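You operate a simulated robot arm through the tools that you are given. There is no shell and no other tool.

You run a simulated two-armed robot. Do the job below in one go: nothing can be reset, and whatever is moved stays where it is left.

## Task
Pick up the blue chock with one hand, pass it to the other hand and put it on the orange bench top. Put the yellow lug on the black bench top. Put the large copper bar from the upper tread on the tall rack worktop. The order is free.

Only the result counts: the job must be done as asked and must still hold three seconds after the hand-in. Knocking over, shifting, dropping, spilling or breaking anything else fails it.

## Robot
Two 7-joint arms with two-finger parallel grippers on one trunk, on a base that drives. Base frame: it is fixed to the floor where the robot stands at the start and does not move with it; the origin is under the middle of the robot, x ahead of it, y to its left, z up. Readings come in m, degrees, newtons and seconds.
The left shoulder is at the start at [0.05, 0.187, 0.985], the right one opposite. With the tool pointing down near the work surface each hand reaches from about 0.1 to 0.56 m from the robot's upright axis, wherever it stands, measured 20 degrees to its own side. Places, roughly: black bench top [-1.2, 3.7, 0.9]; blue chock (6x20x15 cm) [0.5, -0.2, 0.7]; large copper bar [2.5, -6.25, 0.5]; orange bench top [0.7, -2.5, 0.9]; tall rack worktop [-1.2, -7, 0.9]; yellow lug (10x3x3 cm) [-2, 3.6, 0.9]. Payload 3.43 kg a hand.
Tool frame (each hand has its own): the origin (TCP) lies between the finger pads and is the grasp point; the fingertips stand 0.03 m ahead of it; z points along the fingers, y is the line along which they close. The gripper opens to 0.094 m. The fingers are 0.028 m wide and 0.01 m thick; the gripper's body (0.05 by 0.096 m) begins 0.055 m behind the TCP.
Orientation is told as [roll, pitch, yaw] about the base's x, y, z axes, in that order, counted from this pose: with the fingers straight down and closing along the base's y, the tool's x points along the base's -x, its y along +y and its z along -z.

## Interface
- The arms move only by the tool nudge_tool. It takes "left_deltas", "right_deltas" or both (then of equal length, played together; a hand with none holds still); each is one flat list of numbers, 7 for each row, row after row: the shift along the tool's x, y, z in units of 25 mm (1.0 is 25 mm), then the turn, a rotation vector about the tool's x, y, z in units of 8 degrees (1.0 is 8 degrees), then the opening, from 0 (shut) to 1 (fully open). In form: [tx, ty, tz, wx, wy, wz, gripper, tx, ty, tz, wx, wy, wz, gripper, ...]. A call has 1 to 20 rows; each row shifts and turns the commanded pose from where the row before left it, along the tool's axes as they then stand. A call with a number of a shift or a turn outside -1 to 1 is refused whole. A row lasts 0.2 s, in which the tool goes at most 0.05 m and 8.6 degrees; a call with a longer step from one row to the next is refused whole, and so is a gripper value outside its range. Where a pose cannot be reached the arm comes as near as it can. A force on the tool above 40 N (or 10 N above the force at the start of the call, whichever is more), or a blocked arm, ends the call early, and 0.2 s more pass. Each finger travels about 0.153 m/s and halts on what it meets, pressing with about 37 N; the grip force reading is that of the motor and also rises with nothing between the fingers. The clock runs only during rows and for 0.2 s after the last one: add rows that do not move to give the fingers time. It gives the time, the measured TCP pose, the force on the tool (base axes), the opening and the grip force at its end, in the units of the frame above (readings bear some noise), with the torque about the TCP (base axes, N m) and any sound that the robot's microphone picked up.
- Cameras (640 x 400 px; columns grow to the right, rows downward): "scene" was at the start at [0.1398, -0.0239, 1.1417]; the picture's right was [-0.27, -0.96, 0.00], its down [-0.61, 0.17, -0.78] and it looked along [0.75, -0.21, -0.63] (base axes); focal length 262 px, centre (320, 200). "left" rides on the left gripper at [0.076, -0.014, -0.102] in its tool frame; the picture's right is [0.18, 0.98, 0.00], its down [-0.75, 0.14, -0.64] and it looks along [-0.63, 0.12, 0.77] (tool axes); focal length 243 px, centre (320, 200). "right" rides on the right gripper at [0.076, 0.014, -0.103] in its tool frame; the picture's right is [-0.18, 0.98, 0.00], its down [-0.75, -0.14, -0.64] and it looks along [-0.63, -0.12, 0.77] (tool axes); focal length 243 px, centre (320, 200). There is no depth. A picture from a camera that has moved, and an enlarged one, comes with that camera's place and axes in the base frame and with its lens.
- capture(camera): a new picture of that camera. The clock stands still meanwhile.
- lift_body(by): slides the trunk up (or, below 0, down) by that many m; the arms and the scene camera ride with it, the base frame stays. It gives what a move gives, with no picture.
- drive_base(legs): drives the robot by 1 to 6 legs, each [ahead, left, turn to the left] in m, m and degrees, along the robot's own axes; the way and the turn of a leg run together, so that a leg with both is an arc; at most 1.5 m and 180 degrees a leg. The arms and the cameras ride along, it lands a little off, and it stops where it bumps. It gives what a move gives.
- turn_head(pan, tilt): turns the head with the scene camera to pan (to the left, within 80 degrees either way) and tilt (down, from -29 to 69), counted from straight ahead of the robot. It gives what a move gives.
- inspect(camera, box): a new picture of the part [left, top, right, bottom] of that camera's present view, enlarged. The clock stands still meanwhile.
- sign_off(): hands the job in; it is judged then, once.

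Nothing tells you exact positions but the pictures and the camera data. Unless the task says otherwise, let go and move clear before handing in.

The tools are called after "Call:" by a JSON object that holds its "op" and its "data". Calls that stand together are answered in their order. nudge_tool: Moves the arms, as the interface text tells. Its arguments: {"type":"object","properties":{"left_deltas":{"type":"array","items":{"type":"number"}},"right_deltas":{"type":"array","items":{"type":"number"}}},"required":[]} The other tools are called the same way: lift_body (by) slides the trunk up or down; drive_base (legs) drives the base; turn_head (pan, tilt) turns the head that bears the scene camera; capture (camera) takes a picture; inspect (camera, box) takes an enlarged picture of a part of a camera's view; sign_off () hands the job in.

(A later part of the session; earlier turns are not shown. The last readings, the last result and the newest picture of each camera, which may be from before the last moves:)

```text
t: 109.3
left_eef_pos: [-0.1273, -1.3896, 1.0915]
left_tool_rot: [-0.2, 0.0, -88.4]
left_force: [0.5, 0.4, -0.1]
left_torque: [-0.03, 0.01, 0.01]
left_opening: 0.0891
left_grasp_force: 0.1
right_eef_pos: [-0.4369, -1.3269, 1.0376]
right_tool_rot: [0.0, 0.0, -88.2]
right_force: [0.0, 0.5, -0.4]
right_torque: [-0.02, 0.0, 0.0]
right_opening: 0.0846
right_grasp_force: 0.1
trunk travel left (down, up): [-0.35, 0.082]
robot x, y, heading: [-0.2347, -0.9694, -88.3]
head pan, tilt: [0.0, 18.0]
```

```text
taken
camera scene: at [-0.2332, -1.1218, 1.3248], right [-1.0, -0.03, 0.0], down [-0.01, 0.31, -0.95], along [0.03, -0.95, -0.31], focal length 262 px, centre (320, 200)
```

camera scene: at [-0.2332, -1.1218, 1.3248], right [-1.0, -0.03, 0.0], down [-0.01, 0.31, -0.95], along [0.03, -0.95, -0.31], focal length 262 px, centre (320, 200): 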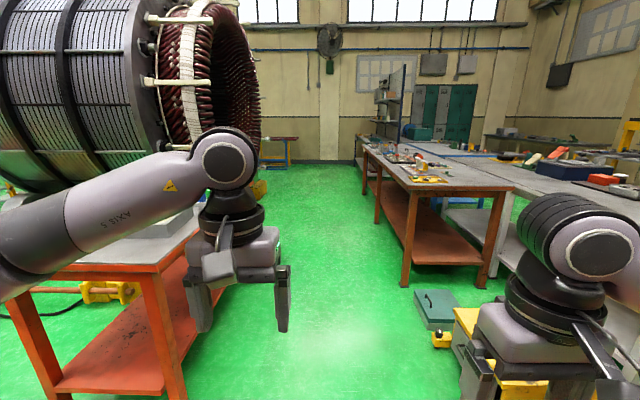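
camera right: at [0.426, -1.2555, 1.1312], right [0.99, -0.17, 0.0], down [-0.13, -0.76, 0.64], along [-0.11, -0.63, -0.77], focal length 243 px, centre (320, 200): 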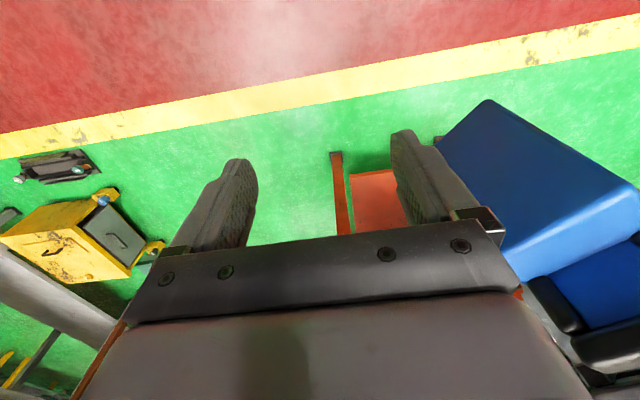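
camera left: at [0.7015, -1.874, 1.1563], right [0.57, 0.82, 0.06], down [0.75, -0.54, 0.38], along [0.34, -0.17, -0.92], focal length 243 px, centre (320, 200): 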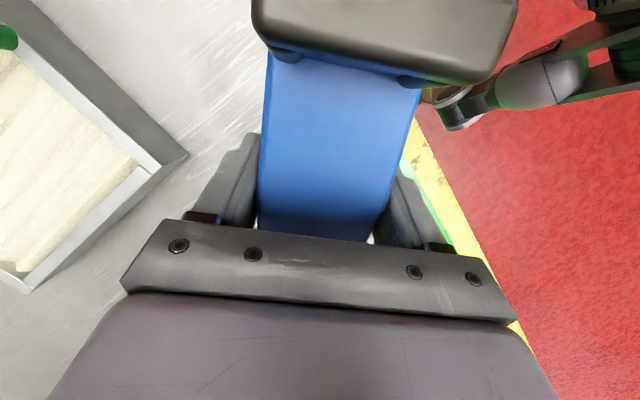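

The corridor is clear with about 0.5 m either side. Correcting heading and driving through it.

Call:
{"op": "drive_base", "data": {"legs": [[0, -0.04, -1.6], [1.3, 0, 0]]}}

Call:
{"op": "capture", "data": {"camera": "scene"}}

```text
t: 116.4
left_eef_pos: [-0.1543, -2.6804, 1.091]
left_tool_rot: [0.0, 0.0, -88.8]
left_force: [0.1, -0.5, -0.2]
left_torque: [0.0, 0.0, 0.04]
left_opening: 0.0893
left_grasp_force: 0.0
right_eef_pos: [-0.466, -2.6161, 1.0377]
right_tool_rot: [0.0, 0.1, -88.7]
right_force: [0.1, -0.9, 1.0]
right_torque: [0.02, -0.01, 0.06]
right_opening: 0.0846
right_grasp_force: 0.2
trunk travel left (down, up): [-0.35, 0.082]
robot x, y, heading: [-0.2613, -2.259, -88.6]
head pan, tilt: [0.0, 18.0]
```

```text
taken
camera scene: at [-0.2596, -2.4135, 1.3248], right [-1.0, -0.02, 0.0], down [-0.01, 0.31, -0.95], along [0.02, -0.95, -0.31], focal length 262 px, centre (320, 200)
```

scene: 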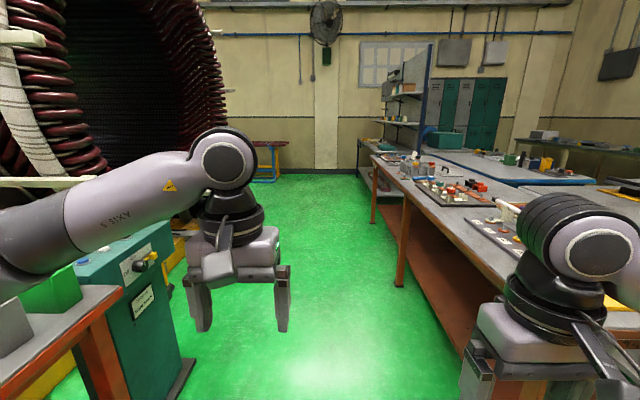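

Corridor remains clear. Continuing 1.5 m forward.

Call:
{"op": "drive_base", "data": {"legs": [[1.5, 0, -1.2]]}}

Call:
{"op": "turn_head", "data": {"pan": 45, "tilt": 18}}

Call:
{"op": "capture", "data": {"camera": "scene"}}

Call:
{"op": "turn_head", "data": {"pan": -25, "tilt": 18}}

Call:
{"op": "capture", "data": {"camera": "scene"}}

```text
t: 123.9
left_eef_pos: [-0.1007, -4.192, 1.0913]
left_tool_rot: [-0.1, 0.0, -87.8]
left_force: [-0.2, 0.1, 0.9]
left_torque: [-0.01, 0.02, 0.0]
left_opening: 0.0893
left_grasp_force: 0.0
right_eef_pos: [-0.4125, -4.1331, 1.0383]
right_tool_rot: [-0.1, 0.0, -87.8]
right_force: [0.4, 0.2, 0.7]
right_torque: [-0.01, 0.0, 0.02]
right_opening: 0.0845
right_grasp_force: 0.0
trunk travel left (down, up): [-0.35, 0.082]
robot x, y, heading: [-0.2145, -3.7722, -87.9]
head pan, tilt: [0.0, 18.0]
```

```text
t: 125.0
left_eef_pos: [-0.1006, -4.1894, 1.0892]
left_tool_rot: [-0.1, -0.1, -87.9]
left_force: [-0.2, -0.8, 0.4]
left_torque: [-0.03, -0.02, 0.02]
left_opening: 0.0894
left_grasp_force: 0.0
right_eef_pos: [-0.4112, -4.1322, 1.0374]
right_tool_rot: [0.0, 0.0, -87.9]
right_force: [0.3, 0.8, -0.5]
right_torque: [0.01, -0.02, -0.01]
right_opening: 0.0847
right_grasp_force: 0.1
trunk travel left (down, up): [-0.35, 0.082]
robot x, y, heading: [-0.2175, -3.772, -87.4]
head pan, tilt: [45.0, 18.0]
```

```text
taken
camera scene: at [-0.1459, -3.8953, 1.3248], right [-0.68, -0.73, 0.0], down [-0.23, 0.21, -0.95], along [0.7, -0.65, -0.31], focal length 262 px, centre (320, 200)
```

scene: 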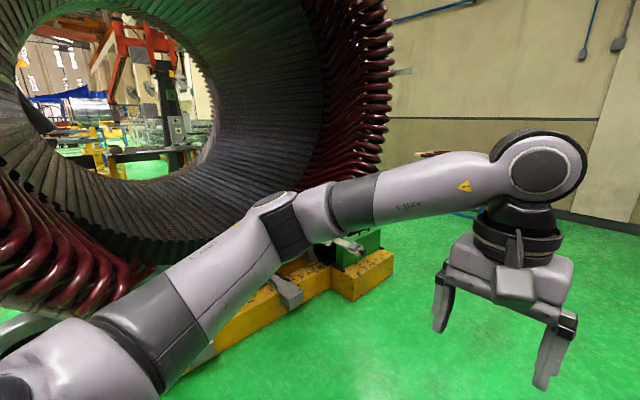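

```text
t: 126.4
left_eef_pos: [-0.1015, -4.1911, 1.0907]
left_tool_rot: [-0.1, 0.0, -87.9]
left_force: [-0.4, -0.2, 0.3]
left_torque: [0.06, -0.01, 0.02]
left_opening: 0.0891
left_grasp_force: 0.1
right_eef_pos: [-0.4121, -4.1328, 1.0383]
right_tool_rot: [0.0, 0.1, -87.8]
right_force: [-0.2, -0.5, 0.0]
right_torque: [-0.04, 0.0, -0.03]
right_opening: 0.0846
right_grasp_force: 0.0
trunk travel left (down, up): [-0.35, 0.082]
robot x, y, heading: [-0.2152, -3.7721, -87.7]
head pan, tilt: [-25.0, 18.0]
```

```text
taken
camera scene: at [-0.2504, -3.918, 1.3248], right [-0.92, 0.39, 0.0], down [0.12, 0.28, -0.95], along [-0.37, -0.88, -0.31], focal length 262 px, centre (320, 200)
```

scene: 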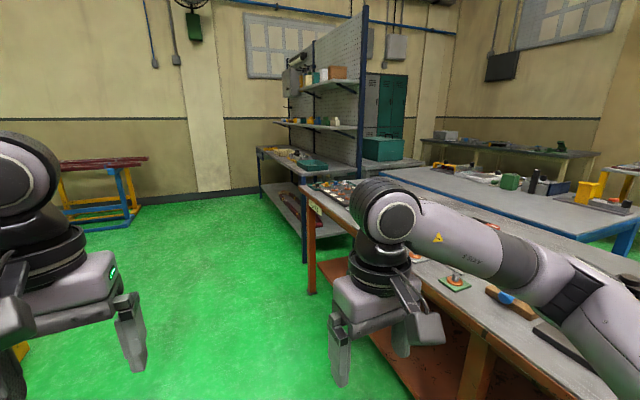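

The tall rack with its worktop is ahead on the right at the back wall. Moving ahead 1.2 m to see behind the big coil where the copper bar should be.

Call:
{"op": "drive_base", "data": {"legs": [[1.2, 0.1, 0]]}}

Call:
{"op": "turn_head", "data": {"pan": 55, "tilt": 15}}

Call:
{"op": "capture", "data": {"camera": "scene"}}

Call:
{"op": "turn_head", "data": {"pan": -20, "tilt": 18}}

Call:
{"op": "capture", "data": {"camera": "scene"}}

```text
t: 132.4
left_eef_pos: [0.0719, -5.3597, 1.0904]
left_tool_rot: [-0.1, 0.0, -86.4]
left_force: [-0.3, 0.6, -0.1]
left_torque: [-0.03, 0.02, -0.01]
left_opening: 0.0891
left_grasp_force: 0.1
right_eef_pos: [-0.24, -5.3105, 1.0378]
right_tool_rot: [0.0, 0.0, -86.2]
right_force: [-0.7, 1.0, 0.0]
right_torque: [0.01, -0.01, -0.03]
right_opening: 0.0847
right_grasp_force: 0.1
trunk travel left (down, up): [-0.35, 0.082]
robot x, y, heading: [-0.0564, -4.9468, -86.2]
head pan, tilt: [-25.0, 18.0]
```

```text
t: 133.9
left_eef_pos: [0.0718, -5.3601, 1.0912]
left_tool_rot: [-0.1, -0.1, -86.3]
left_force: [0.6, -0.6, 0.3]
left_torque: [-0.01, -0.01, -0.04]
left_opening: 0.0893
left_grasp_force: 0.0
right_eef_pos: [-0.2412, -5.309, 1.0373]
right_tool_rot: [0.0, 0.0, -86.2]
right_force: [-1.1, 0.5, 0.4]
right_torque: [-0.01, 0.0, -0.02]
right_opening: 0.0847
right_grasp_force: 0.0
trunk travel left (down, up): [-0.35, 0.082]
robot x, y, heading: [-0.051, -4.9425, -86.2]
head pan, tilt: [55.0, 15.0]
```

```text
taken
camera scene: at [0.0289, -5.0517, 1.3297], right [-0.52, -0.85, 0.0], down [-0.22, 0.13, -0.97], along [0.83, -0.5, -0.26], focal length 262 px, centre (320, 200)
```

scene: 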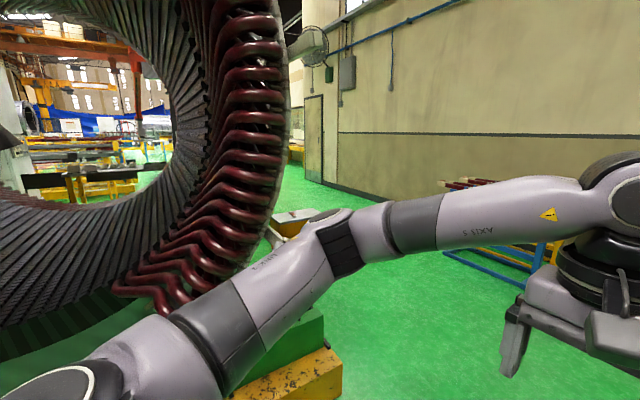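

```text
t: 135.4
left_eef_pos: [0.0703, -5.3598, 1.0912]
left_tool_rot: [-0.1, -0.1, -86.4]
left_force: [0.1, -1.0, -0.4]
left_torque: [-0.01, 0.04, 0.0]
left_opening: 0.0891
left_grasp_force: 0.0
right_eef_pos: [-0.2404, -5.3091, 1.0374]
right_tool_rot: [0.0, 0.0, -86.2]
right_force: [0.2, 0.2, 0.6]
right_torque: [0.0, 0.06, 0.04]
right_opening: 0.0844
right_grasp_force: 0.0
trunk travel left (down, up): [-0.35, 0.082]
robot x, y, heading: [-0.0513, -4.9424, -86.1]
head pan, tilt: [-20.0, 18.0]
```

```text
taken
camera scene: at [-0.0769, -5.0929, 1.3248], right [-0.96, 0.28, 0.0], down [0.09, 0.3, -0.95], along [-0.26, -0.91, -0.31], focal length 262 px, centre (320, 200)
```

scene: 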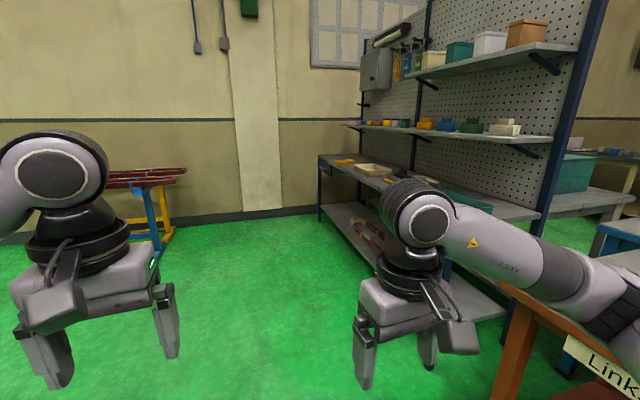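

The bar's expected direction is hidden behind my left arm and the coil. I'll drive 1.3 m further and turn left to face +x.

Call:
{"op": "drive_base", "data": {"legs": [[1.35, 0, 0], [0, 0, 86]]}}

Call:
{"op": "turn_head", "data": {"pan": 0, "tilt": 15}}

Call:
{"op": "capture", "data": {"camera": "scene"}}

```text
t: 145.9
left_eef_pos: [0.4602, -6.1962, 1.0901]
left_tool_rot: [-0.1, 0.0, 0.0]
left_force: [-0.2, -0.5, -0.2]
left_torque: [-0.01, -0.02, -0.03]
left_opening: 0.0893
left_grasp_force: 0.1
right_eef_pos: [0.3918, -6.5041, 1.0379]
right_tool_rot: [0.0, 0.0, 0.3]
right_force: [0.2, 0.8, 1.0]
right_torque: [-0.02, -0.01, 0.0]
right_opening: 0.0844
right_grasp_force: 0.1
trunk travel left (down, up): [-0.35, 0.082]
robot x, y, heading: [0.0394, -6.2936, 0.3]
head pan, tilt: [-20.0, 18.0]
```

```text
t: 146.7
left_eef_pos: [0.4594, -6.1966, 1.0925]
left_tool_rot: [-0.1, 0.0, 0.1]
left_force: [0.3, -0.6, -0.1]
left_torque: [0.03, 0.0, -0.02]
left_opening: 0.0893
left_grasp_force: 0.1
right_eef_pos: [0.3907, -6.5044, 1.0377]
right_tool_rot: [0.1, -0.1, 0.3]
right_force: [0.2, 0.7, 0.0]
right_torque: [0.04, -0.01, 0.0]
right_opening: 0.0845
right_grasp_force: 0.1
trunk travel left (down, up): [-0.35, 0.082]
robot x, y, heading: [0.0387, -6.2931, 0.2]
head pan, tilt: [0.0, 15.0]
```

```text
taken
camera scene: at [0.1888, -6.296, 1.3297], right [0.0, -1.0, 0.0], down [-0.26, 0.0, -0.97], along [0.97, 0.0, -0.26], focal length 262 px, centre (320, 200)
```

scene: 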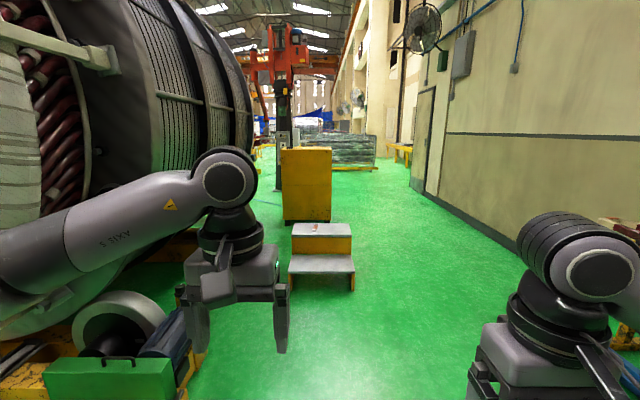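

The step stool (two treads) is straight ahead with something on the upper tread. Zooming in.

Call:
{"op": "inspect", "data": {"camera": "scene", "box": [270, 200, 380, 300]}}

Call:
{"op": "drive_base", "data": {"legs": [[1.2, 0, 0]]}}

Call:
{"op": "turn_head", "data": {"pan": 0, "tilt": 30}}

Call:
{"op": "capture", "data": {"camera": "scene"}}

```text
4.00 times, centred on (325, 250) of scene
camera zoom: at [0.1888, -6.296, 1.3297], right [0.0, -1.0, 0.0], down [-0.26, 0.0, -0.97], along [0.97, 0.0, -0.26], focal length 1049 px, centre (300, 0)
```

zoom: 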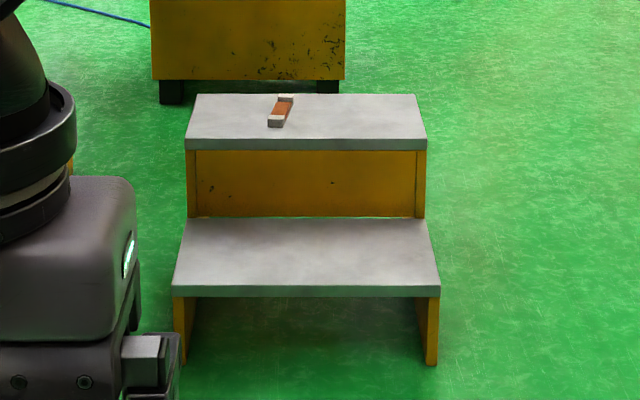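

```text
t: 152.8
left_eef_pos: [1.6578, -6.1777, 1.0906]
left_tool_rot: [-0.1, -0.1, 1.0]
left_force: [-0.2, 0.3, -0.1]
left_torque: [0.01, -0.02, -0.02]
left_opening: 0.0894
left_grasp_force: 0.0
right_eef_pos: [1.592, -6.4865, 1.038]
right_tool_rot: [0.1, 0.0, 1.0]
right_force: [0.0, -1.0, -0.1]
right_torque: [0.0, -0.03, 0.04]
right_opening: 0.0846
right_grasp_force: 0.0
trunk travel left (down, up): [-0.35, 0.082]
robot x, y, heading: [1.2338, -6.2796, 1.0]
head pan, tilt: [0.0, 15.0]
```

```text
t: 153.6
left_eef_pos: [1.6566, -6.1768, 1.0919]
left_tool_rot: [-0.1, -0.1, 1.0]
left_force: [0.2, 0.1, 0.0]
left_torque: [-0.01, 0.0, 0.05]
left_opening: 0.0893
left_grasp_force: 0.1
right_eef_pos: [1.5911, -6.4866, 1.0373]
right_tool_rot: [-0.1, 0.0, 0.9]
right_force: [-0.3, 0.1, 0.2]
right_torque: [0.02, 0.02, 0.03]
right_opening: 0.0849
right_grasp_force: 0.0
trunk travel left (down, up): [-0.35, 0.082]
robot x, y, heading: [1.2338, -6.2797, 1.2]
head pan, tilt: [0.0, 30.0]
```

```text
taken
camera scene: at [1.384, -6.2805, 1.3056], right [0.02, -1.0, 0.0], down [-0.5, -0.01, -0.87], along [0.87, 0.02, -0.5], focal length 262 px, centre (320, 200)
```

scene: 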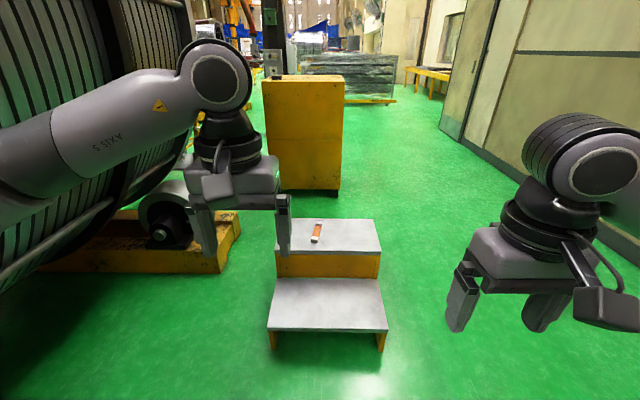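

Call:
{"op": "inspect", "data": {"camera": "scene", "box": [255, 205, 405, 355]}}

Call:
{"op": "inspect", "data": {"camera": "scene", "box": [270, 210, 390, 260]}}

```text
2.67 times, centred on (330, 280) of scene
camera zoom: at [1.384, -6.2805, 1.3056], right [0.02, -1.0, 0.0], down [-0.5, -0.01, -0.87], along [0.87, 0.02, -0.5], focal length 699 px, centre (293, -13)
```

zoom: 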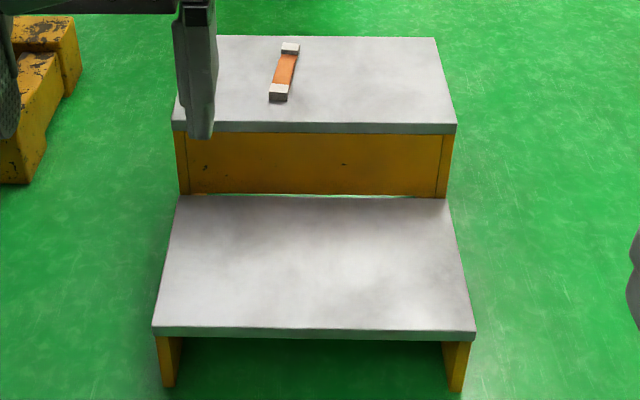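

```text
5.33 times, centred on (330, 235) of scene
camera zoom: at [1.384, -6.2805, 1.3056], right [0.02, -1.0, 0.0], down [-0.5, -0.01, -0.87], along [0.87, 0.02, -0.5], focal length 1398 px, centre (267, 13)
```

zoom: 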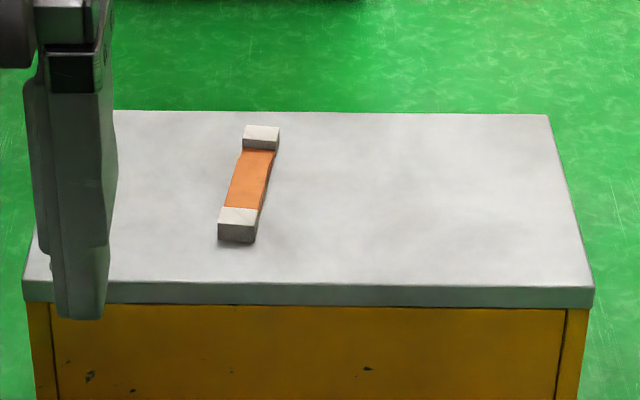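

There's a single bar on the upper tread (≈17 cm long, along x, centre ≈ (2.565, −6.24), tread top z≈0.41). Before planning the approach, I'll tilt the right hand to look at my own base's footprint.

Call:
{"op": "nudge_tool", "data": {"right_deltas": [0, 0, 0, 0, 0.94, 0, 0.9, 0, 0, 0, 0, 0.94, 0, 0.9, 0, 0, 0, 0, 0.94, 0, 0.9, 0, 0, 0, 0, 0.94, 0, 0.9, 0, 0, 0, 0, 0, 0, 0.9]}}

Call:
{"op": "capture", "data": {"camera": "right"}}

```text
t: 154.8
left_eef_pos: [1.657, -6.1772, 1.0913]
left_tool_rot: [-0.1, -0.1, 0.8]
left_force: [-0.2, -0.8, -0.6]
left_torque: [-0.06, 0.01, -0.02]
left_opening: 0.0894
left_grasp_force: 0.1
right_eef_pos: [1.5919, -6.4869, 1.0386]
right_tool_rot: [-0.1, 30.1, 1.0]
right_force: [-0.1, -0.7, -1.1]
right_torque: [-0.03, 0.01, 0.02]
right_opening: 0.0849
right_grasp_force: 0.0
trunk travel left (down, up): [-0.35, 0.082]
robot x, y, heading: [1.2374, -6.2823, 1.1]
head pan, tilt: [0.0, 30.0]
```

```text
taken
camera right: at [1.5783, -6.4732, 1.1657], right [0.14, 0.99, -0.09], down [0.98, -0.12, 0.18], along [0.16, -0.12, -0.98], focal length 243 px, centre (320, 200)
```

right: 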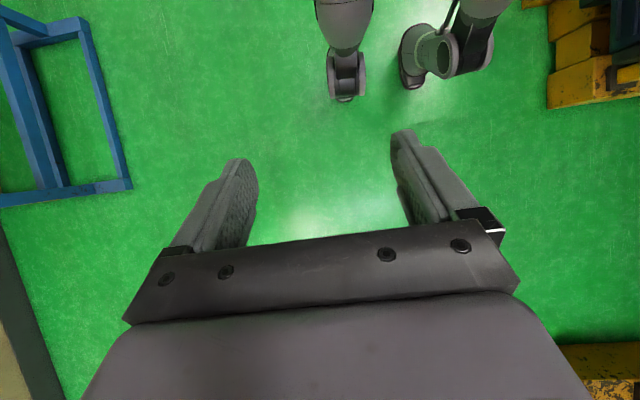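

Call:
{"op": "inspect", "data": {"camera": "right", "box": [260, 0, 540, 140]}}

Call:
{"op": "nudge_tool", "data": {"right_deltas": [0, 0, 0, 0, 0.9, 0, 0.9, 0, 0, 0, 0, 0.9, 0, 0.9, 0, 0, 0, 0, 0.9, 0, 0.9, 0, 0, 0, 0, 0, 0, 0.9]}}

Call:
{"op": "capture", "data": {"camera": "right"}}

```text
2.29 times, centred on (400, 70) of right
camera zoom: at [1.5783, -6.4732, 1.1657], right [0.14, 0.99, -0.09], down [0.98, -0.12, 0.18], along [0.16, -0.12, -0.98], focal length 555 px, centre (137, 497)
```

zoom: 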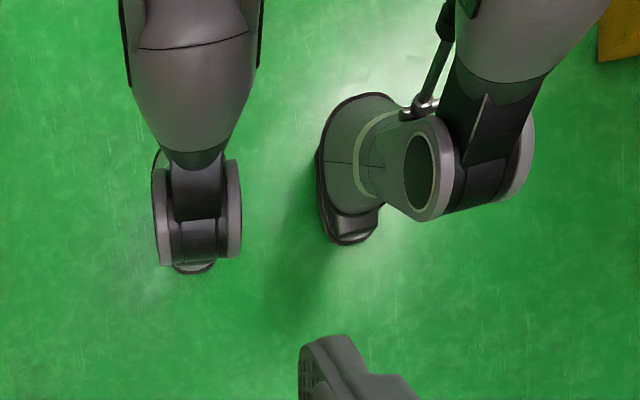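

```text
t: 155.8
left_eef_pos: [1.6582, -6.1773, 1.0904]
left_tool_rot: [-0.1, -0.1, 0.9]
left_force: [0.0, 0.4, 1.5]
left_torque: [-0.02, 0.0, -0.02]
left_opening: 0.0894
left_grasp_force: 0.0
right_eef_pos: [1.5911, -6.4873, 1.0366]
right_tool_rot: [0.2, 51.8, 1.1]
right_force: [0.6, 0.4, 0.3]
right_torque: [0.0, 0.0, 0.0]
right_opening: 0.0846
right_grasp_force: 0.0
trunk travel left (down, up): [-0.35, 0.082]
robot x, y, heading: [1.2416, -6.2814, 1.2]
head pan, tilt: [0.0, 30.0]
```

```text
taken
camera right: at [1.6257, -6.4728, 1.1617], right [0.1, 0.98, -0.14], down [0.97, -0.12, -0.19], along [-0.21, -0.12, -0.97], focal length 243 px, centre (320, 200)
```

right: 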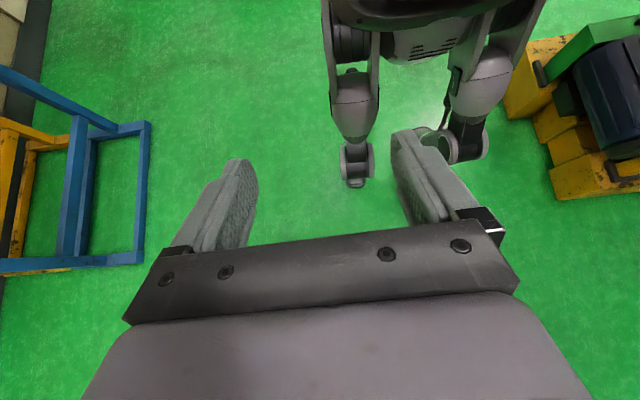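

My base is a slim legged body (feet within ~0.15 m of the axis), so I can get close. The bar is best reached from behind the stool (+x side). Checking the right side for the path around it.

Call:
{"op": "turn_head", "data": {"pan": -50, "tilt": 25}}

Call:
{"op": "capture", "data": {"camera": "scene"}}

Call:
{"op": "nudge_tool", "data": {"right_deltas": [0, 0, 0, 0, -0.93, 0, 0.9, 0, 0, 0, 0, -0.93, 0, 0.9, 0, 0, 0, 0, -0.93, 0, 0.9, 0, 0, 0, 0, -0.93, 0, 0.9, 0, 0, 0, 0, -0.93, 0, 0.9, 0, 0, 0, 0, -0.93, 0, 0.9, 0, 0, 0, 0, -0.9, 0, 0.9]}}

```text
t: 156.9
left_eef_pos: [1.6575, -6.1773, 1.0913]
left_tool_rot: [0.0, -0.1, 0.9]
left_force: [0.8, -0.6, -0.2]
left_torque: [0.01, 0.0, 0.03]
left_opening: 0.0896
left_grasp_force: 0.2
right_eef_pos: [1.5919, -6.4865, 1.0368]
right_tool_rot: [0.0, 51.6, 1.1]
right_force: [0.0, 0.9, 0.4]
right_torque: [0.01, 0.02, 0.0]
right_opening: 0.0844
right_grasp_force: 0.1
trunk travel left (down, up): [-0.35, 0.082]
robot x, y, heading: [1.2329, -6.2816, 1.0]
head pan, tilt: [-50.0, 25.0]
```

```text
taken
camera scene: at [1.3541, -6.3516, 1.3135], right [-0.75, -0.66, 0.0], down [-0.28, 0.32, -0.91], along [0.6, -0.68, -0.42], focal length 262 px, centre (320, 200)
```

scene: 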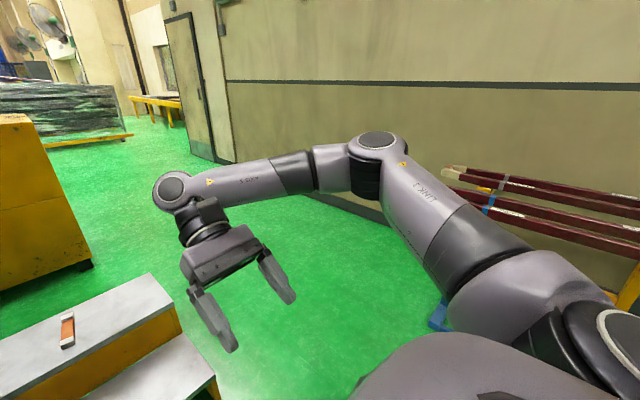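

```text
t: 158.5
left_eef_pos: [1.6571, -6.1778, 1.0909]
left_tool_rot: [-0.2, 0.0, 0.9]
left_force: [-0.3, 0.2, 0.5]
left_torque: [0.0, -0.01, 0.0]
left_opening: 0.0894
left_grasp_force: 0.1
right_eef_pos: [1.592, -6.4869, 1.0386]
right_tool_rot: [0.0, -0.2, 0.9]
right_force: [0.1, 0.4, -0.2]
right_torque: [-0.01, -0.03, -0.01]
right_opening: 0.0845
right_grasp_force: 0.0
trunk travel left (down, up): [-0.35, 0.082]
robot x, y, heading: [1.2357, -6.285, 0.9]
head pan, tilt: [-50.0, 25.0]
```

The stand of bars stays well away (y<−7.5). Driving around the right side of the stool to its back, then turning to face −x.

Call:
{"op": "drive_base", "data": {"legs": [[0.3, -0.78, -1.0], [1.5, 0, 0], [0.1, 0, 0]]}}

Call:
{"op": "turn_head", "data": {"pan": 30, "tilt": 25}}

Call:
{"op": "capture", "data": {"camera": "scene"}}

```text
t: 173.7
left_eef_pos: [3.5926, -7.0483, 1.0918]
left_tool_rot: [-0.1, 0.0, -3.0]
left_force: [-0.5, -0.2, -0.7]
left_torque: [-0.01, -0.01, -0.03]
left_opening: 0.0892
left_grasp_force: 0.0
right_eef_pos: [3.5055, -7.3529, 1.0367]
right_tool_rot: [0.0, -0.2, -2.9]
right_force: [0.1, -0.1, 0.1]
right_torque: [-0.02, 0.02, -0.01]
right_opening: 0.0848
right_grasp_force: 0.1
trunk travel left (down, up): [-0.35, 0.082]
robot x, y, heading: [3.1664, -7.124, -3.1]
head pan, tilt: [-50.0, 25.0]
```

```text
t: 175.2
left_eef_pos: [3.5917, -7.0488, 1.091]
left_tool_rot: [-0.1, -0.2, -3.0]
left_force: [0.2, 0.4, 0.5]
left_torque: [0.01, 0.0, -0.02]
left_opening: 0.0893
left_grasp_force: 0.0
right_eef_pos: [3.5046, -7.3518, 1.0376]
right_tool_rot: [0.0, -0.1, -2.9]
right_force: [0.4, -0.7, -0.5]
right_torque: [0.01, -0.01, 0.02]
right_opening: 0.0844
right_grasp_force: 0.0
trunk travel left (down, up): [-0.35, 0.082]
robot x, y, heading: [3.1641, -7.1185, -3.0]
head pan, tilt: [30.0, 25.0]
```

```text
taken
camera scene: at [3.3042, -7.0859, 1.3135], right [0.45, -0.89, 0.0], down [-0.38, -0.19, -0.91], along [0.81, 0.41, -0.42], focal length 262 px, centre (320, 200)
```

scene: 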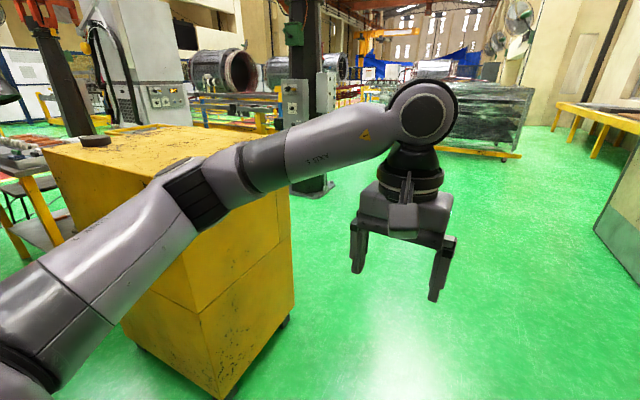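

The yellow cabinet leaves a ~1 m gap behind the stool. Turning around and sidestepping into the gap.

Call:
{"op": "drive_base", "data": {"legs": [[0, 0, 177], [0, 0, 6]]}}

Call:
{"op": "turn_head", "data": {"pan": -40, "tilt": 30}}

Call:
{"op": "capture", "data": {"camera": "scene"}}

```text
t: 183.4
left_eef_pos: [2.7423, -7.2158, 1.0927]
left_tool_rot: [-0.1, -0.1, 179.2]
left_force: [-0.4, 0.9, 0.0]
left_torque: [-0.02, -0.02, -0.01]
left_opening: 0.0894
left_grasp_force: 0.2
right_eef_pos: [2.8147, -6.9092, 1.0371]
right_tool_rot: [-0.1, -0.2, 179.4]
right_force: [-1.2, 0.4, 0.4]
right_torque: [0.01, 0.01, 0.02]
right_opening: 0.0849
right_grasp_force: 0.0
trunk travel left (down, up): [-0.35, 0.082]
robot x, y, heading: [3.164, -7.1233, 179.5]
head pan, tilt: [30.0, 25.0]
```

```text
t: 184.8
left_eef_pos: [2.7418, -7.2156, 1.0918]
left_tool_rot: [-0.1, -0.1, 179.2]
left_force: [-0.4, 0.1, 0.2]
left_torque: [-0.01, -0.01, -0.01]
left_opening: 0.0892
left_grasp_force: 0.1
right_eef_pos: [2.8165, -6.9103, 1.0364]
right_tool_rot: [0.1, -0.1, 179.5]
right_force: [-0.5, 0.0, -0.3]
right_torque: [0.01, 0.02, 0.01]
right_opening: 0.0845
right_grasp_force: 0.0
trunk travel left (down, up): [-0.35, 0.082]
robot x, y, heading: [3.1615, -7.1277, 179.4]
head pan, tilt: [-40.0, 30.0]
```

```text
taken
camera scene: at [3.0368, -7.0652, 1.3055], right [0.65, 0.76, 0.0], down [0.38, -0.33, -0.87], along [-0.66, 0.56, -0.5], focal length 262 px, centre (320, 200)
```

scene: 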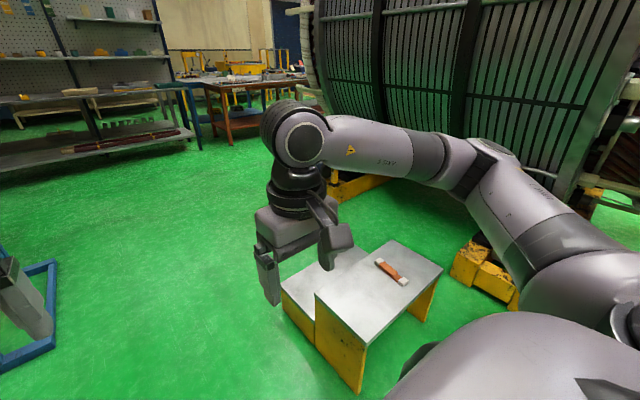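

Approaching at an angle (heading 150°) keeps my right elbow away from the coil and suits the left hand. Turning and moving in.

Call:
{"op": "drive_base", "data": {"legs": [[0, 0, -29.4], [0.435, -0.528, 0]]}}

Call:
{"op": "turn_head", "data": {"pan": 0, "tilt": 45}}

Call:
{"op": "capture", "data": {"camera": "scene"}}

Call:
{"op": "turn_head", "data": {"pan": -65, "tilt": 20}}

Call:
{"op": "capture", "data": {"camera": "scene"}}

```text
t: 191.4
left_eef_pos: [2.6425, -6.3171, 1.0911]
left_tool_rot: [-0.1, -0.1, 149.7]
left_force: [0.5, 0.3, 0.6]
left_torque: [-0.04, 0.03, 0.02]
left_opening: 0.0894
left_grasp_force: 0.1
right_eef_pos: [2.8577, -6.0871, 1.0381]
right_tool_rot: [0.1, -0.1, 149.9]
right_force: [0.0, -0.6, 0.1]
right_torque: [0.02, 0.0, 0.02]
right_opening: 0.0848
right_grasp_force: 0.0
trunk travel left (down, up): [-0.35, 0.082]
robot x, y, heading: [3.0561, -6.4442, 149.9]
head pan, tilt: [-40.0, 30.0]
```

```text
t: 192.5
left_eef_pos: [2.642, -6.3169, 1.0914]
left_tool_rot: [-0.1, -0.1, 149.8]
left_force: [0.5, 0.0, -1.4]
left_torque: [0.0, -0.01, -0.02]
left_opening: 0.0889
left_grasp_force: 0.0
right_eef_pos: [2.8586, -6.0869, 1.0377]
right_tool_rot: [0.0, 0.0, 149.8]
right_force: [-0.1, -0.6, 0.5]
right_torque: [0.03, 0.03, 0.0]
right_opening: 0.0846
right_grasp_force: 0.1
trunk travel left (down, up): [-0.35, 0.082]
robot x, y, heading: [3.0583, -6.4444, 149.9]
head pan, tilt: [0.0, 45.0]
```

```text
taken
camera scene: at [2.9341, -6.3759, 1.2829], right [0.5, 0.86, 0.0], down [0.61, -0.35, -0.71], along [-0.61, 0.35, -0.71], focal length 262 px, centre (320, 200)
```

scene: 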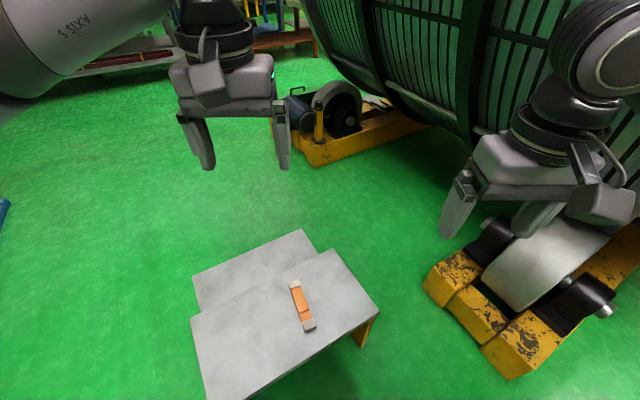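

```text
t: 193.8
left_eef_pos: [2.6418, -6.3169, 1.0925]
left_tool_rot: [-0.1, -0.2, 149.8]
left_force: [0.2, 0.3, 0.0]
left_torque: [-0.01, -0.01, 0.03]
left_opening: 0.0895
left_grasp_force: 0.1
right_eef_pos: [2.858, -6.0863, 1.0383]
right_tool_rot: [0.0, -0.1, 149.8]
right_force: [-0.6, -0.2, 0.0]
right_torque: [0.0, 0.01, 0.01]
right_opening: 0.0845
right_grasp_force: 0.1
trunk travel left (down, up): [-0.35, 0.082]
robot x, y, heading: [3.057, -6.4436, 149.8]
head pan, tilt: [-65.0, 20.0]
```

```text
taken
camera scene: at [3.0126, -6.3239, 1.3215], right [1.0, -0.09, 0.0], down [-0.03, -0.34, -0.94], along [0.08, 0.94, -0.34], focal length 262 px, centre (320, 200)
```

scene: 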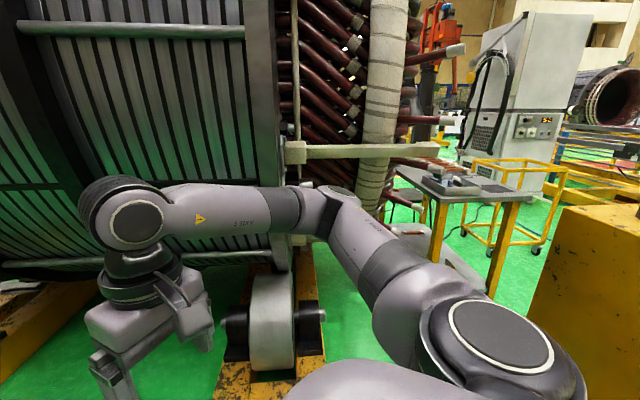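

Clear on all sides. Lowering the trunk fully and then measuring the bar up close.

Call:
{"op": "turn_head", "data": {"pan": 0, "tilt": 45}}

Call:
{"op": "inspect", "data": {"camera": "scene", "box": [180, 220, 400, 400]}}

Call:
{"op": "lift_body", "data": {"by": -0.3}}

Call:
{"op": "inspect", "data": {"camera": "scene", "box": [180, 200, 420, 400]}}

Call:
{"op": "capture", "data": {"camera": "left"}}

```text
t: 195.2
left_eef_pos: [2.6426, -6.3168, 1.0907]
left_tool_rot: [-0.1, -0.1, 149.8]
left_force: [-0.7, 0.0, 0.4]
left_torque: [0.0, 0.0, -0.03]
left_opening: 0.0892
left_grasp_force: 0.0
right_eef_pos: [2.8582, -6.0855, 1.0379]
right_tool_rot: [0.0, -0.1, 149.9]
right_force: [0.5, 0.5, -0.8]
right_torque: [0.0, 0.01, 0.0]
right_opening: 0.0847
right_grasp_force: 0.0
trunk travel left (down, up): [-0.35, 0.082]
robot x, y, heading: [3.0556, -6.445, 150.1]
head pan, tilt: [0.0, 45.0]
```

```text
2.22 times, centred on (290, 310) of scene
camera zoom: at [2.9341, -6.3759, 1.2829], right [0.5, 0.86, 0.0], down [0.61, -0.35, -0.71], along [-0.61, 0.35, -0.71], focal length 583 px, centre (387, -44)
```

zoom: 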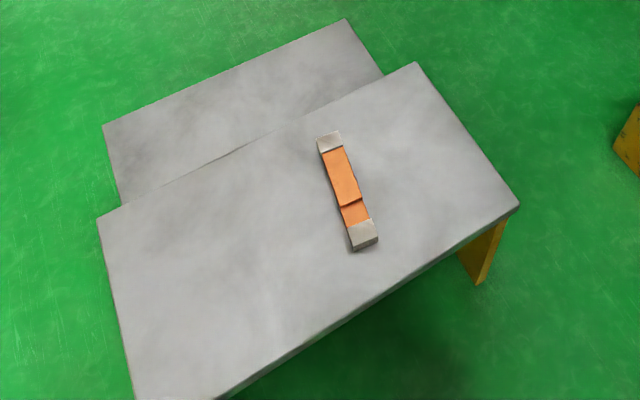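

```text
t: 198.2
left_eef_pos: [2.6427, -6.3177, 0.7917]
left_tool_rot: [0.0, 0.0, 149.9]
left_force: [0.8, -1.0, 0.0]
left_torque: [-0.01, 0.02, 0.04]
left_opening: 0.0893
left_grasp_force: 0.2
right_eef_pos: [2.858, -6.0874, 0.7377]
right_tool_rot: [0.0, 0.0, 149.9]
right_force: [-0.2, -0.1, 0.2]
right_torque: [-0.03, -0.03, 0.03]
right_opening: 0.0847
right_grasp_force: 0.0
trunk travel left (down, up): [-0.05, 0.382]
robot x, y, heading: [3.0561, -6.4454, 149.9]
head pan, tilt: [0.0, 45.0]
```

```text
2.00 times, centred on (300, 300) of scene
camera zoom: at [2.9341, -6.3759, 0.9829], right [0.5, 0.87, 0.0], down [0.61, -0.35, -0.71], along [-0.61, 0.35, -0.71], focal length 524 px, centre (360, 0)
```

zoom: 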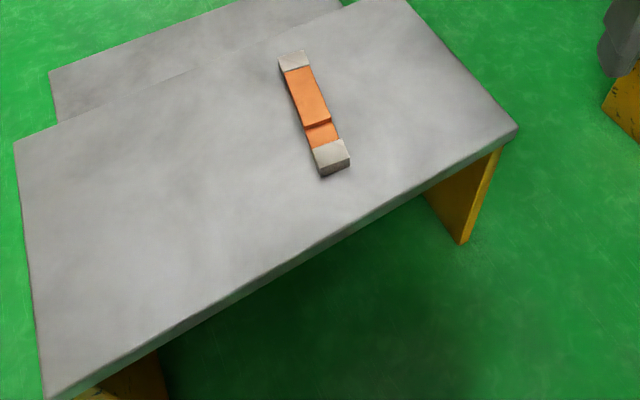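

```text
taken
camera left: at [2.7144, -6.3435, 0.8938], right [-0.34, -0.94, 0.0], down [-0.72, 0.26, 0.64], along [-0.61, 0.22, -0.77], focal length 243 px, centre (320, 200)
```

left: 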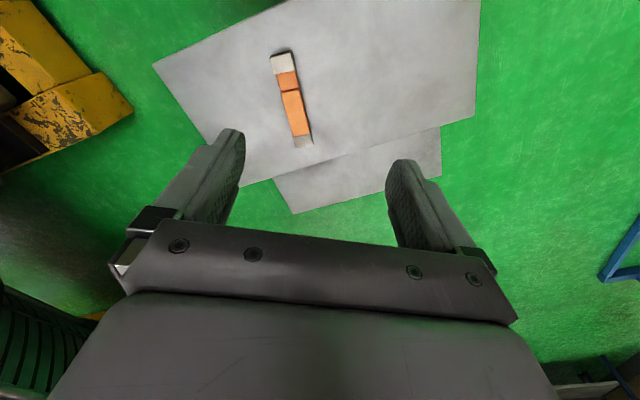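

The bar's centre is (2.58, −6.242), axis at −7°, tread z≈0.405. Lower the last 5 cm and bring the left hand above the bar, aligned to it.

Call:
{"op": "lift_body", "data": {"by": -0.045}}

Call:
{"op": "nudge_tool", "data": {"left_deltas": [-0.461, -0.17, 0.8, 0, 0, 0, 0.8, -0.461, -0.17, 0.8, 0, 0, 0, 0.8, -0.461, -0.17, 0.8, 0, 0, 0, 0.8, -0.461, -0.17, 0.8, 0, 0, 0, 0.8, -0.461, -0.17, 0.8, 0, 0, 0, 0.8, -0.461, -0.17, 0.8, 0, 0, 0, 0.8, -0.461, -0.17, 0.8, 0, 0, 0, 0.8, -0.461, -0.17, 0.8, 0, 0, 0, 0.8, 0, 0, 0, 0, 0, -0.953, 0.8, 0, 0, 0, 0, 0, -0.953, 0.8, 0, 0, 0, 0, 0, -0.953, 0.8, 0, 0, 0, 0, 0, 0, 0.8]}}

Call:
{"op": "capture", "data": {"camera": "left"}}

Call:
{"op": "capture", "data": {"camera": "scene"}}

```text
t: 199.1
left_eef_pos: [2.6411, -6.3168, 0.746]
left_tool_rot: [0.0, -0.1, 149.8]
left_force: [-0.2, 0.5, -0.1]
left_torque: [0.0, -0.03, -0.01]
left_opening: 0.0891
left_grasp_force: 0.1
right_eef_pos: [2.8566, -6.0858, 0.692]
right_tool_rot: [0.0, -0.2, 149.9]
right_force: [-0.5, 0.4, 0.3]
right_torque: [0.02, 0.0, 0.05]
right_opening: 0.0844
right_grasp_force: 0.1
trunk travel left (down, up): [-0.005, 0.427]
robot x, y, heading: [3.0557, -6.4431, 149.9]
head pan, tilt: [0.0, 45.0]
```

```text
t: 201.7
left_eef_pos: [2.5788, -6.2414, 0.5854]
left_tool_rot: [0.0, 0.0, 172.9]
left_force: [0.4, 0.0, -1.1]
left_torque: [0.01, 0.02, -0.02]
left_opening: 0.0754
left_grasp_force: 0.1
right_eef_pos: [2.8575, -6.0861, 0.692]
right_tool_rot: [0.0, -0.1, 150.0]
right_force: [-0.2, -0.1, 0.4]
right_torque: [-0.02, 0.03, -0.01]
right_opening: 0.0842
right_grasp_force: 0.1
trunk travel left (down, up): [-0.005, 0.427]
robot x, y, heading: [3.0562, -6.4443, 150.0]
head pan, tilt: [0.0, 45.0]
```

```text
taken
camera left: at [2.6562, -6.2376, 0.6884], right [0.06, -1.0, 0.0], down [-0.77, -0.05, 0.64], along [-0.64, -0.04, -0.77], focal length 243 px, centre (320, 200)
```

left: 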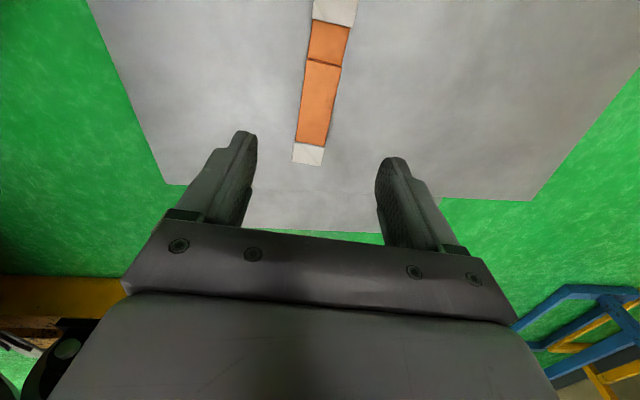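

```text
taken
camera scene: at [2.9341, -6.3759, 0.9379], right [0.5, 0.87, 0.0], down [0.61, -0.35, -0.71], along [-0.61, 0.35, -0.71], focal length 262 px, centre (320, 200)
```

scene: 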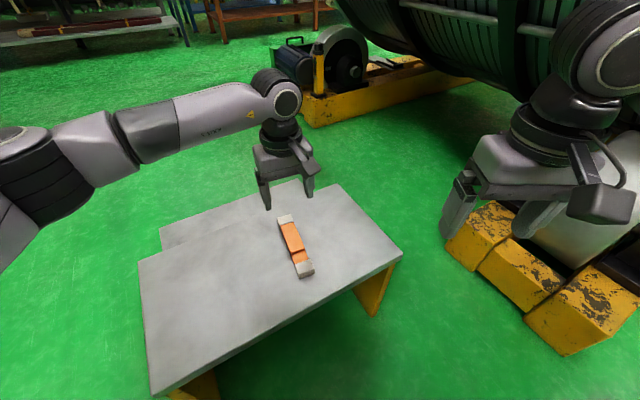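

Alignment is good. Descending to just above the tread with fingers either side of the bar.

Call:
{"op": "nudge_tool", "data": {"left_deltas": [0, 0, 0.5, 0, 0, 0, 0.8, 0, 0, 0.5, 0, 0, 0, 0.8, 0, 0, 0.5, 0, 0, 0, 0.8, 0, 0, 0.5, 0, 0, 0, 0.8, 0, 0, 0.5, 0, 0, 0, 0.8, 0, 0, 0.5, 0, 0, 0, 0.8, 0, 0, 0.5, 0, 0, 0, 0.8, 0, 0, 0.5, 0, 0, 0, 0.8, 0, 0, 0.5, 0, 0, 0, 0.8, 0, 0, 0.5, 0, 0, 0, 0.8, 0, 0, 0.15, 0, 0, 0, 0.8, 0, 0, 0.15, 0, 0, 0, 0.8, 0, 0, 0.15, 0, 0, 0, 0.8, 0, 0, 0.15, 0, 0, 0, 0.8, 0, 0, 0, 0, 0, 0, 0.8]}}

Call:
{"op": "capture", "data": {"camera": "left"}}

Call:
{"op": "inspect", "data": {"camera": "scene", "box": [220, 130, 360, 310]}}

```text
t: 204.9
left_eef_pos: [2.5801, -6.2416, 0.4458]
left_tool_rot: [0.0, 0.0, 172.6]
left_force: [0.2, 0.0, 0.8]
left_torque: [0.02, 0.0, 0.0]
left_opening: 0.0751
left_grasp_force: 0.1
right_eef_pos: [2.8571, -6.0853, 0.6926]
right_tool_rot: [0.0, 0.0, 149.9]
right_force: [-0.7, -1.2, 0.2]
right_torque: [-0.01, 0.0, 0.0]
right_opening: 0.0847
right_grasp_force: 0.1
trunk travel left (down, up): [-0.005, 0.427]
robot x, y, heading: [3.0552, -6.4463, 150.0]
head pan, tilt: [0.0, 45.0]
```

```text
taken
camera left: at [2.6567, -6.2375, 0.5487], right [0.06, -1.0, 0.0], down [-0.77, -0.04, 0.64], along [-0.64, -0.04, -0.77], focal length 243 px, centre (320, 200)
```

left: 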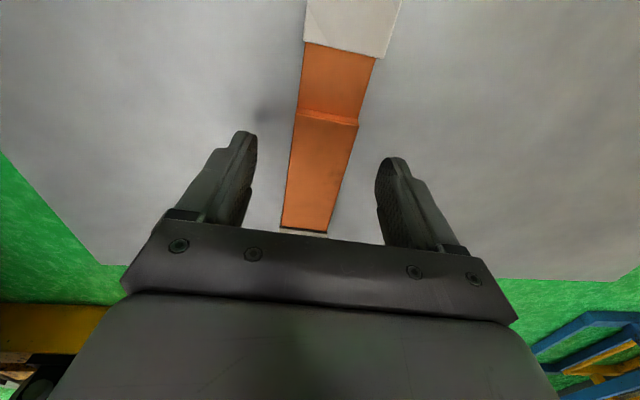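

```text
2.22 times, centred on (290, 220) of scene
camera zoom: at [2.9341, -6.3759, 0.9379], right [0.5, 0.87, 0.0], down [0.61, -0.35, -0.71], along [-0.61, 0.35, -0.71], focal length 583 px, centre (387, 156)
```

zoom: 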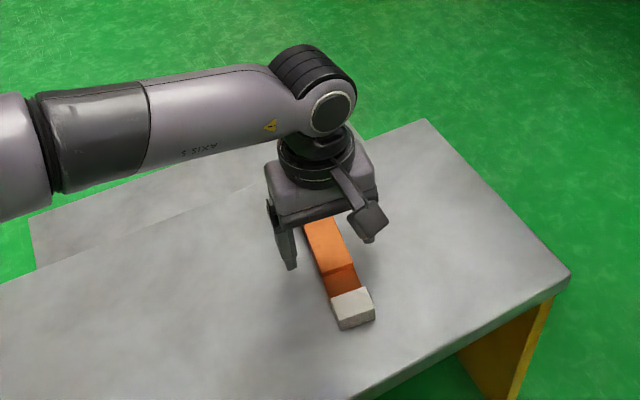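

Fingertips are about 1 cm above the tread. Lowering slightly more then closing.

Call:
{"op": "nudge_tool", "data": {"left_deltas": [0, 0, 0.12, 0, 0, 0, 0.8, 0, 0, 0.12, 0, 0, 0, 0.8, 0, 0, 0.08, 0, 0, 0, 0.8, 0, 0, 0, 0, 0, 0, 0.8]}}

```text
t: 205.9
left_eef_pos: [2.5798, -6.2422, 0.4379]
left_tool_rot: [-0.1, 0.0, 172.7]
left_force: [0.1, 0.4, -0.5]
left_torque: [-0.02, 0.03, -0.02]
left_opening: 0.0752
left_grasp_force: 0.1
right_eef_pos: [2.8584, -6.0862, 0.692]
right_tool_rot: [0.0, -0.1, 149.9]
right_force: [0.0, 1.1, 0.2]
right_torque: [0.03, -0.04, 0.05]
right_opening: 0.0844
right_grasp_force: 0.2
trunk travel left (down, up): [-0.005, 0.427]
robot x, y, heading: [3.0565, -6.4466, 149.9]
head pan, tilt: [0.0, 45.0]
```

Call:
{"op": "nudge_tool", "data": {"left_deltas": [0, 0, 0, 0, 0, 0, 0.5, 0, 0, 0, 0, 0, 0, 0.4, 0, 0, 0, 0, 0, 0, 0.3, 0, 0, 0, 0, 0, 0, 0, 0, 0, 0, 0, 0, 0, 0, 0, 0, 0, 0, 0, 0, 0]}}

Call:
{"op": "inspect", "data": {"camera": "scene", "box": [220, 130, 360, 310]}}

```text
t: 207.3
left_eef_pos: [2.579, -6.2423, 0.4375]
left_tool_rot: [-0.1, 0.0, 172.6]
left_force: [1.2, 2.2, -0.4]
left_torque: [0.16, 0.18, -0.12]
left_opening: 0.0359
left_grasp_force: 36.5
right_eef_pos: [2.8578, -6.0848, 0.6917]
right_tool_rot: [0.0, -0.1, 150.0]
right_force: [-0.7, -0.3, 1.0]
right_torque: [0.02, -0.02, 0.0]
right_opening: 0.0847
right_grasp_force: 0.1
trunk travel left (down, up): [-0.005, 0.427]
robot x, y, heading: [3.0596, -6.4456, 149.7]
head pan, tilt: [0.0, 45.0]
```

```text
2.22 times, centred on (290, 220) of scene
camera zoom: at [2.9341, -6.3759, 0.9379], right [0.5, 0.87, 0.0], down [0.61, -0.35, -0.71], along [-0.61, 0.35, -0.71], focal length 583 px, centre (387, 156)
```

zoom: 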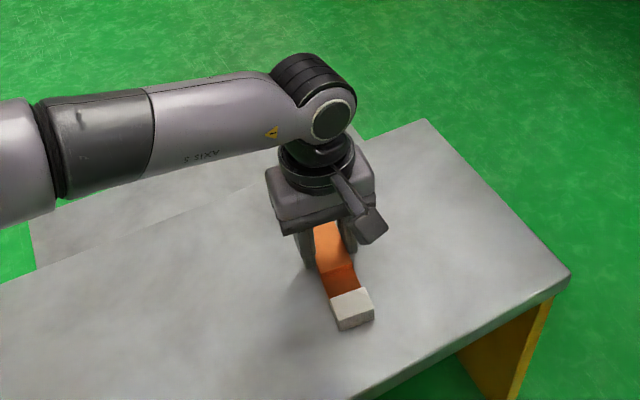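

Gripped: opening 3.6 cm at 36 N. Lifting 3 cm to check weight and balance.

Call:
{"op": "nudge_tool", "data": {"left_deltas": [0, 0, -0.2, 0, 0, 0, 0, 0, 0, -0.3, 0, 0, 0, 0, 0, 0, -0.35, 0, 0, 0, 0, 0, 0, -0.35, 0, 0, 0, 0, 0, 0, 0, 0, 0, 0, 0]}}

Call:
{"op": "inspect", "data": {"camera": "scene", "box": [220, 130, 360, 310]}}

Call:
{"op": "capture", "data": {"camera": "left"}}

```text
t: 208.5
left_eef_pos: [2.5807, -6.2427, 0.4677]
left_tool_rot: [0.1, 0.0, 172.7]
left_force: [-0.3, -0.1, -8.0]
left_torque: [-0.02, -0.05, 0.03]
left_opening: 0.0361
left_grasp_force: 37.6
right_eef_pos: [2.8576, -6.0851, 0.6928]
right_tool_rot: [0.0, -0.1, 149.9]
right_force: [-0.7, -0.6, -0.1]
right_torque: [-0.04, -0.04, 0.01]
right_opening: 0.0845
right_grasp_force: 0.0
trunk travel left (down, up): [-0.005, 0.427]
robot x, y, heading: [3.0576, -6.4442, 149.9]
head pan, tilt: [0.0, 45.0]
```

```text
2.22 times, centred on (290, 220) of scene
camera zoom: at [2.9337, -6.3758, 0.9378], right [0.5, 0.87, 0.0], down [0.61, -0.35, -0.71], along [-0.61, 0.35, -0.71], focal length 583 px, centre (387, 156)
```

zoom: 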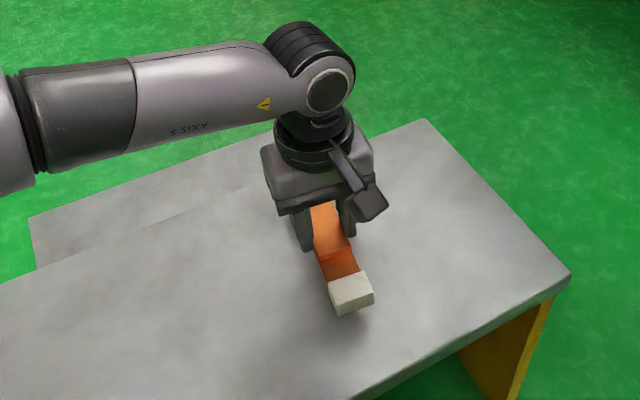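

```text
taken
camera left: at [2.6569, -6.2379, 0.5705], right [0.06, -1.0, 0.0], down [-0.77, -0.04, 0.64], along [-0.64, -0.04, -0.77], focal length 243 px, centre (320, 200)
```

left: 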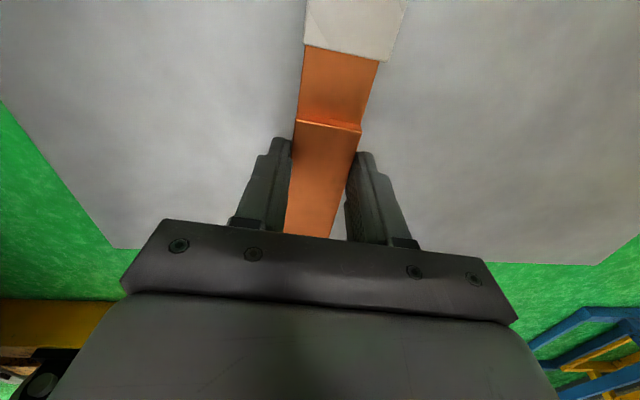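

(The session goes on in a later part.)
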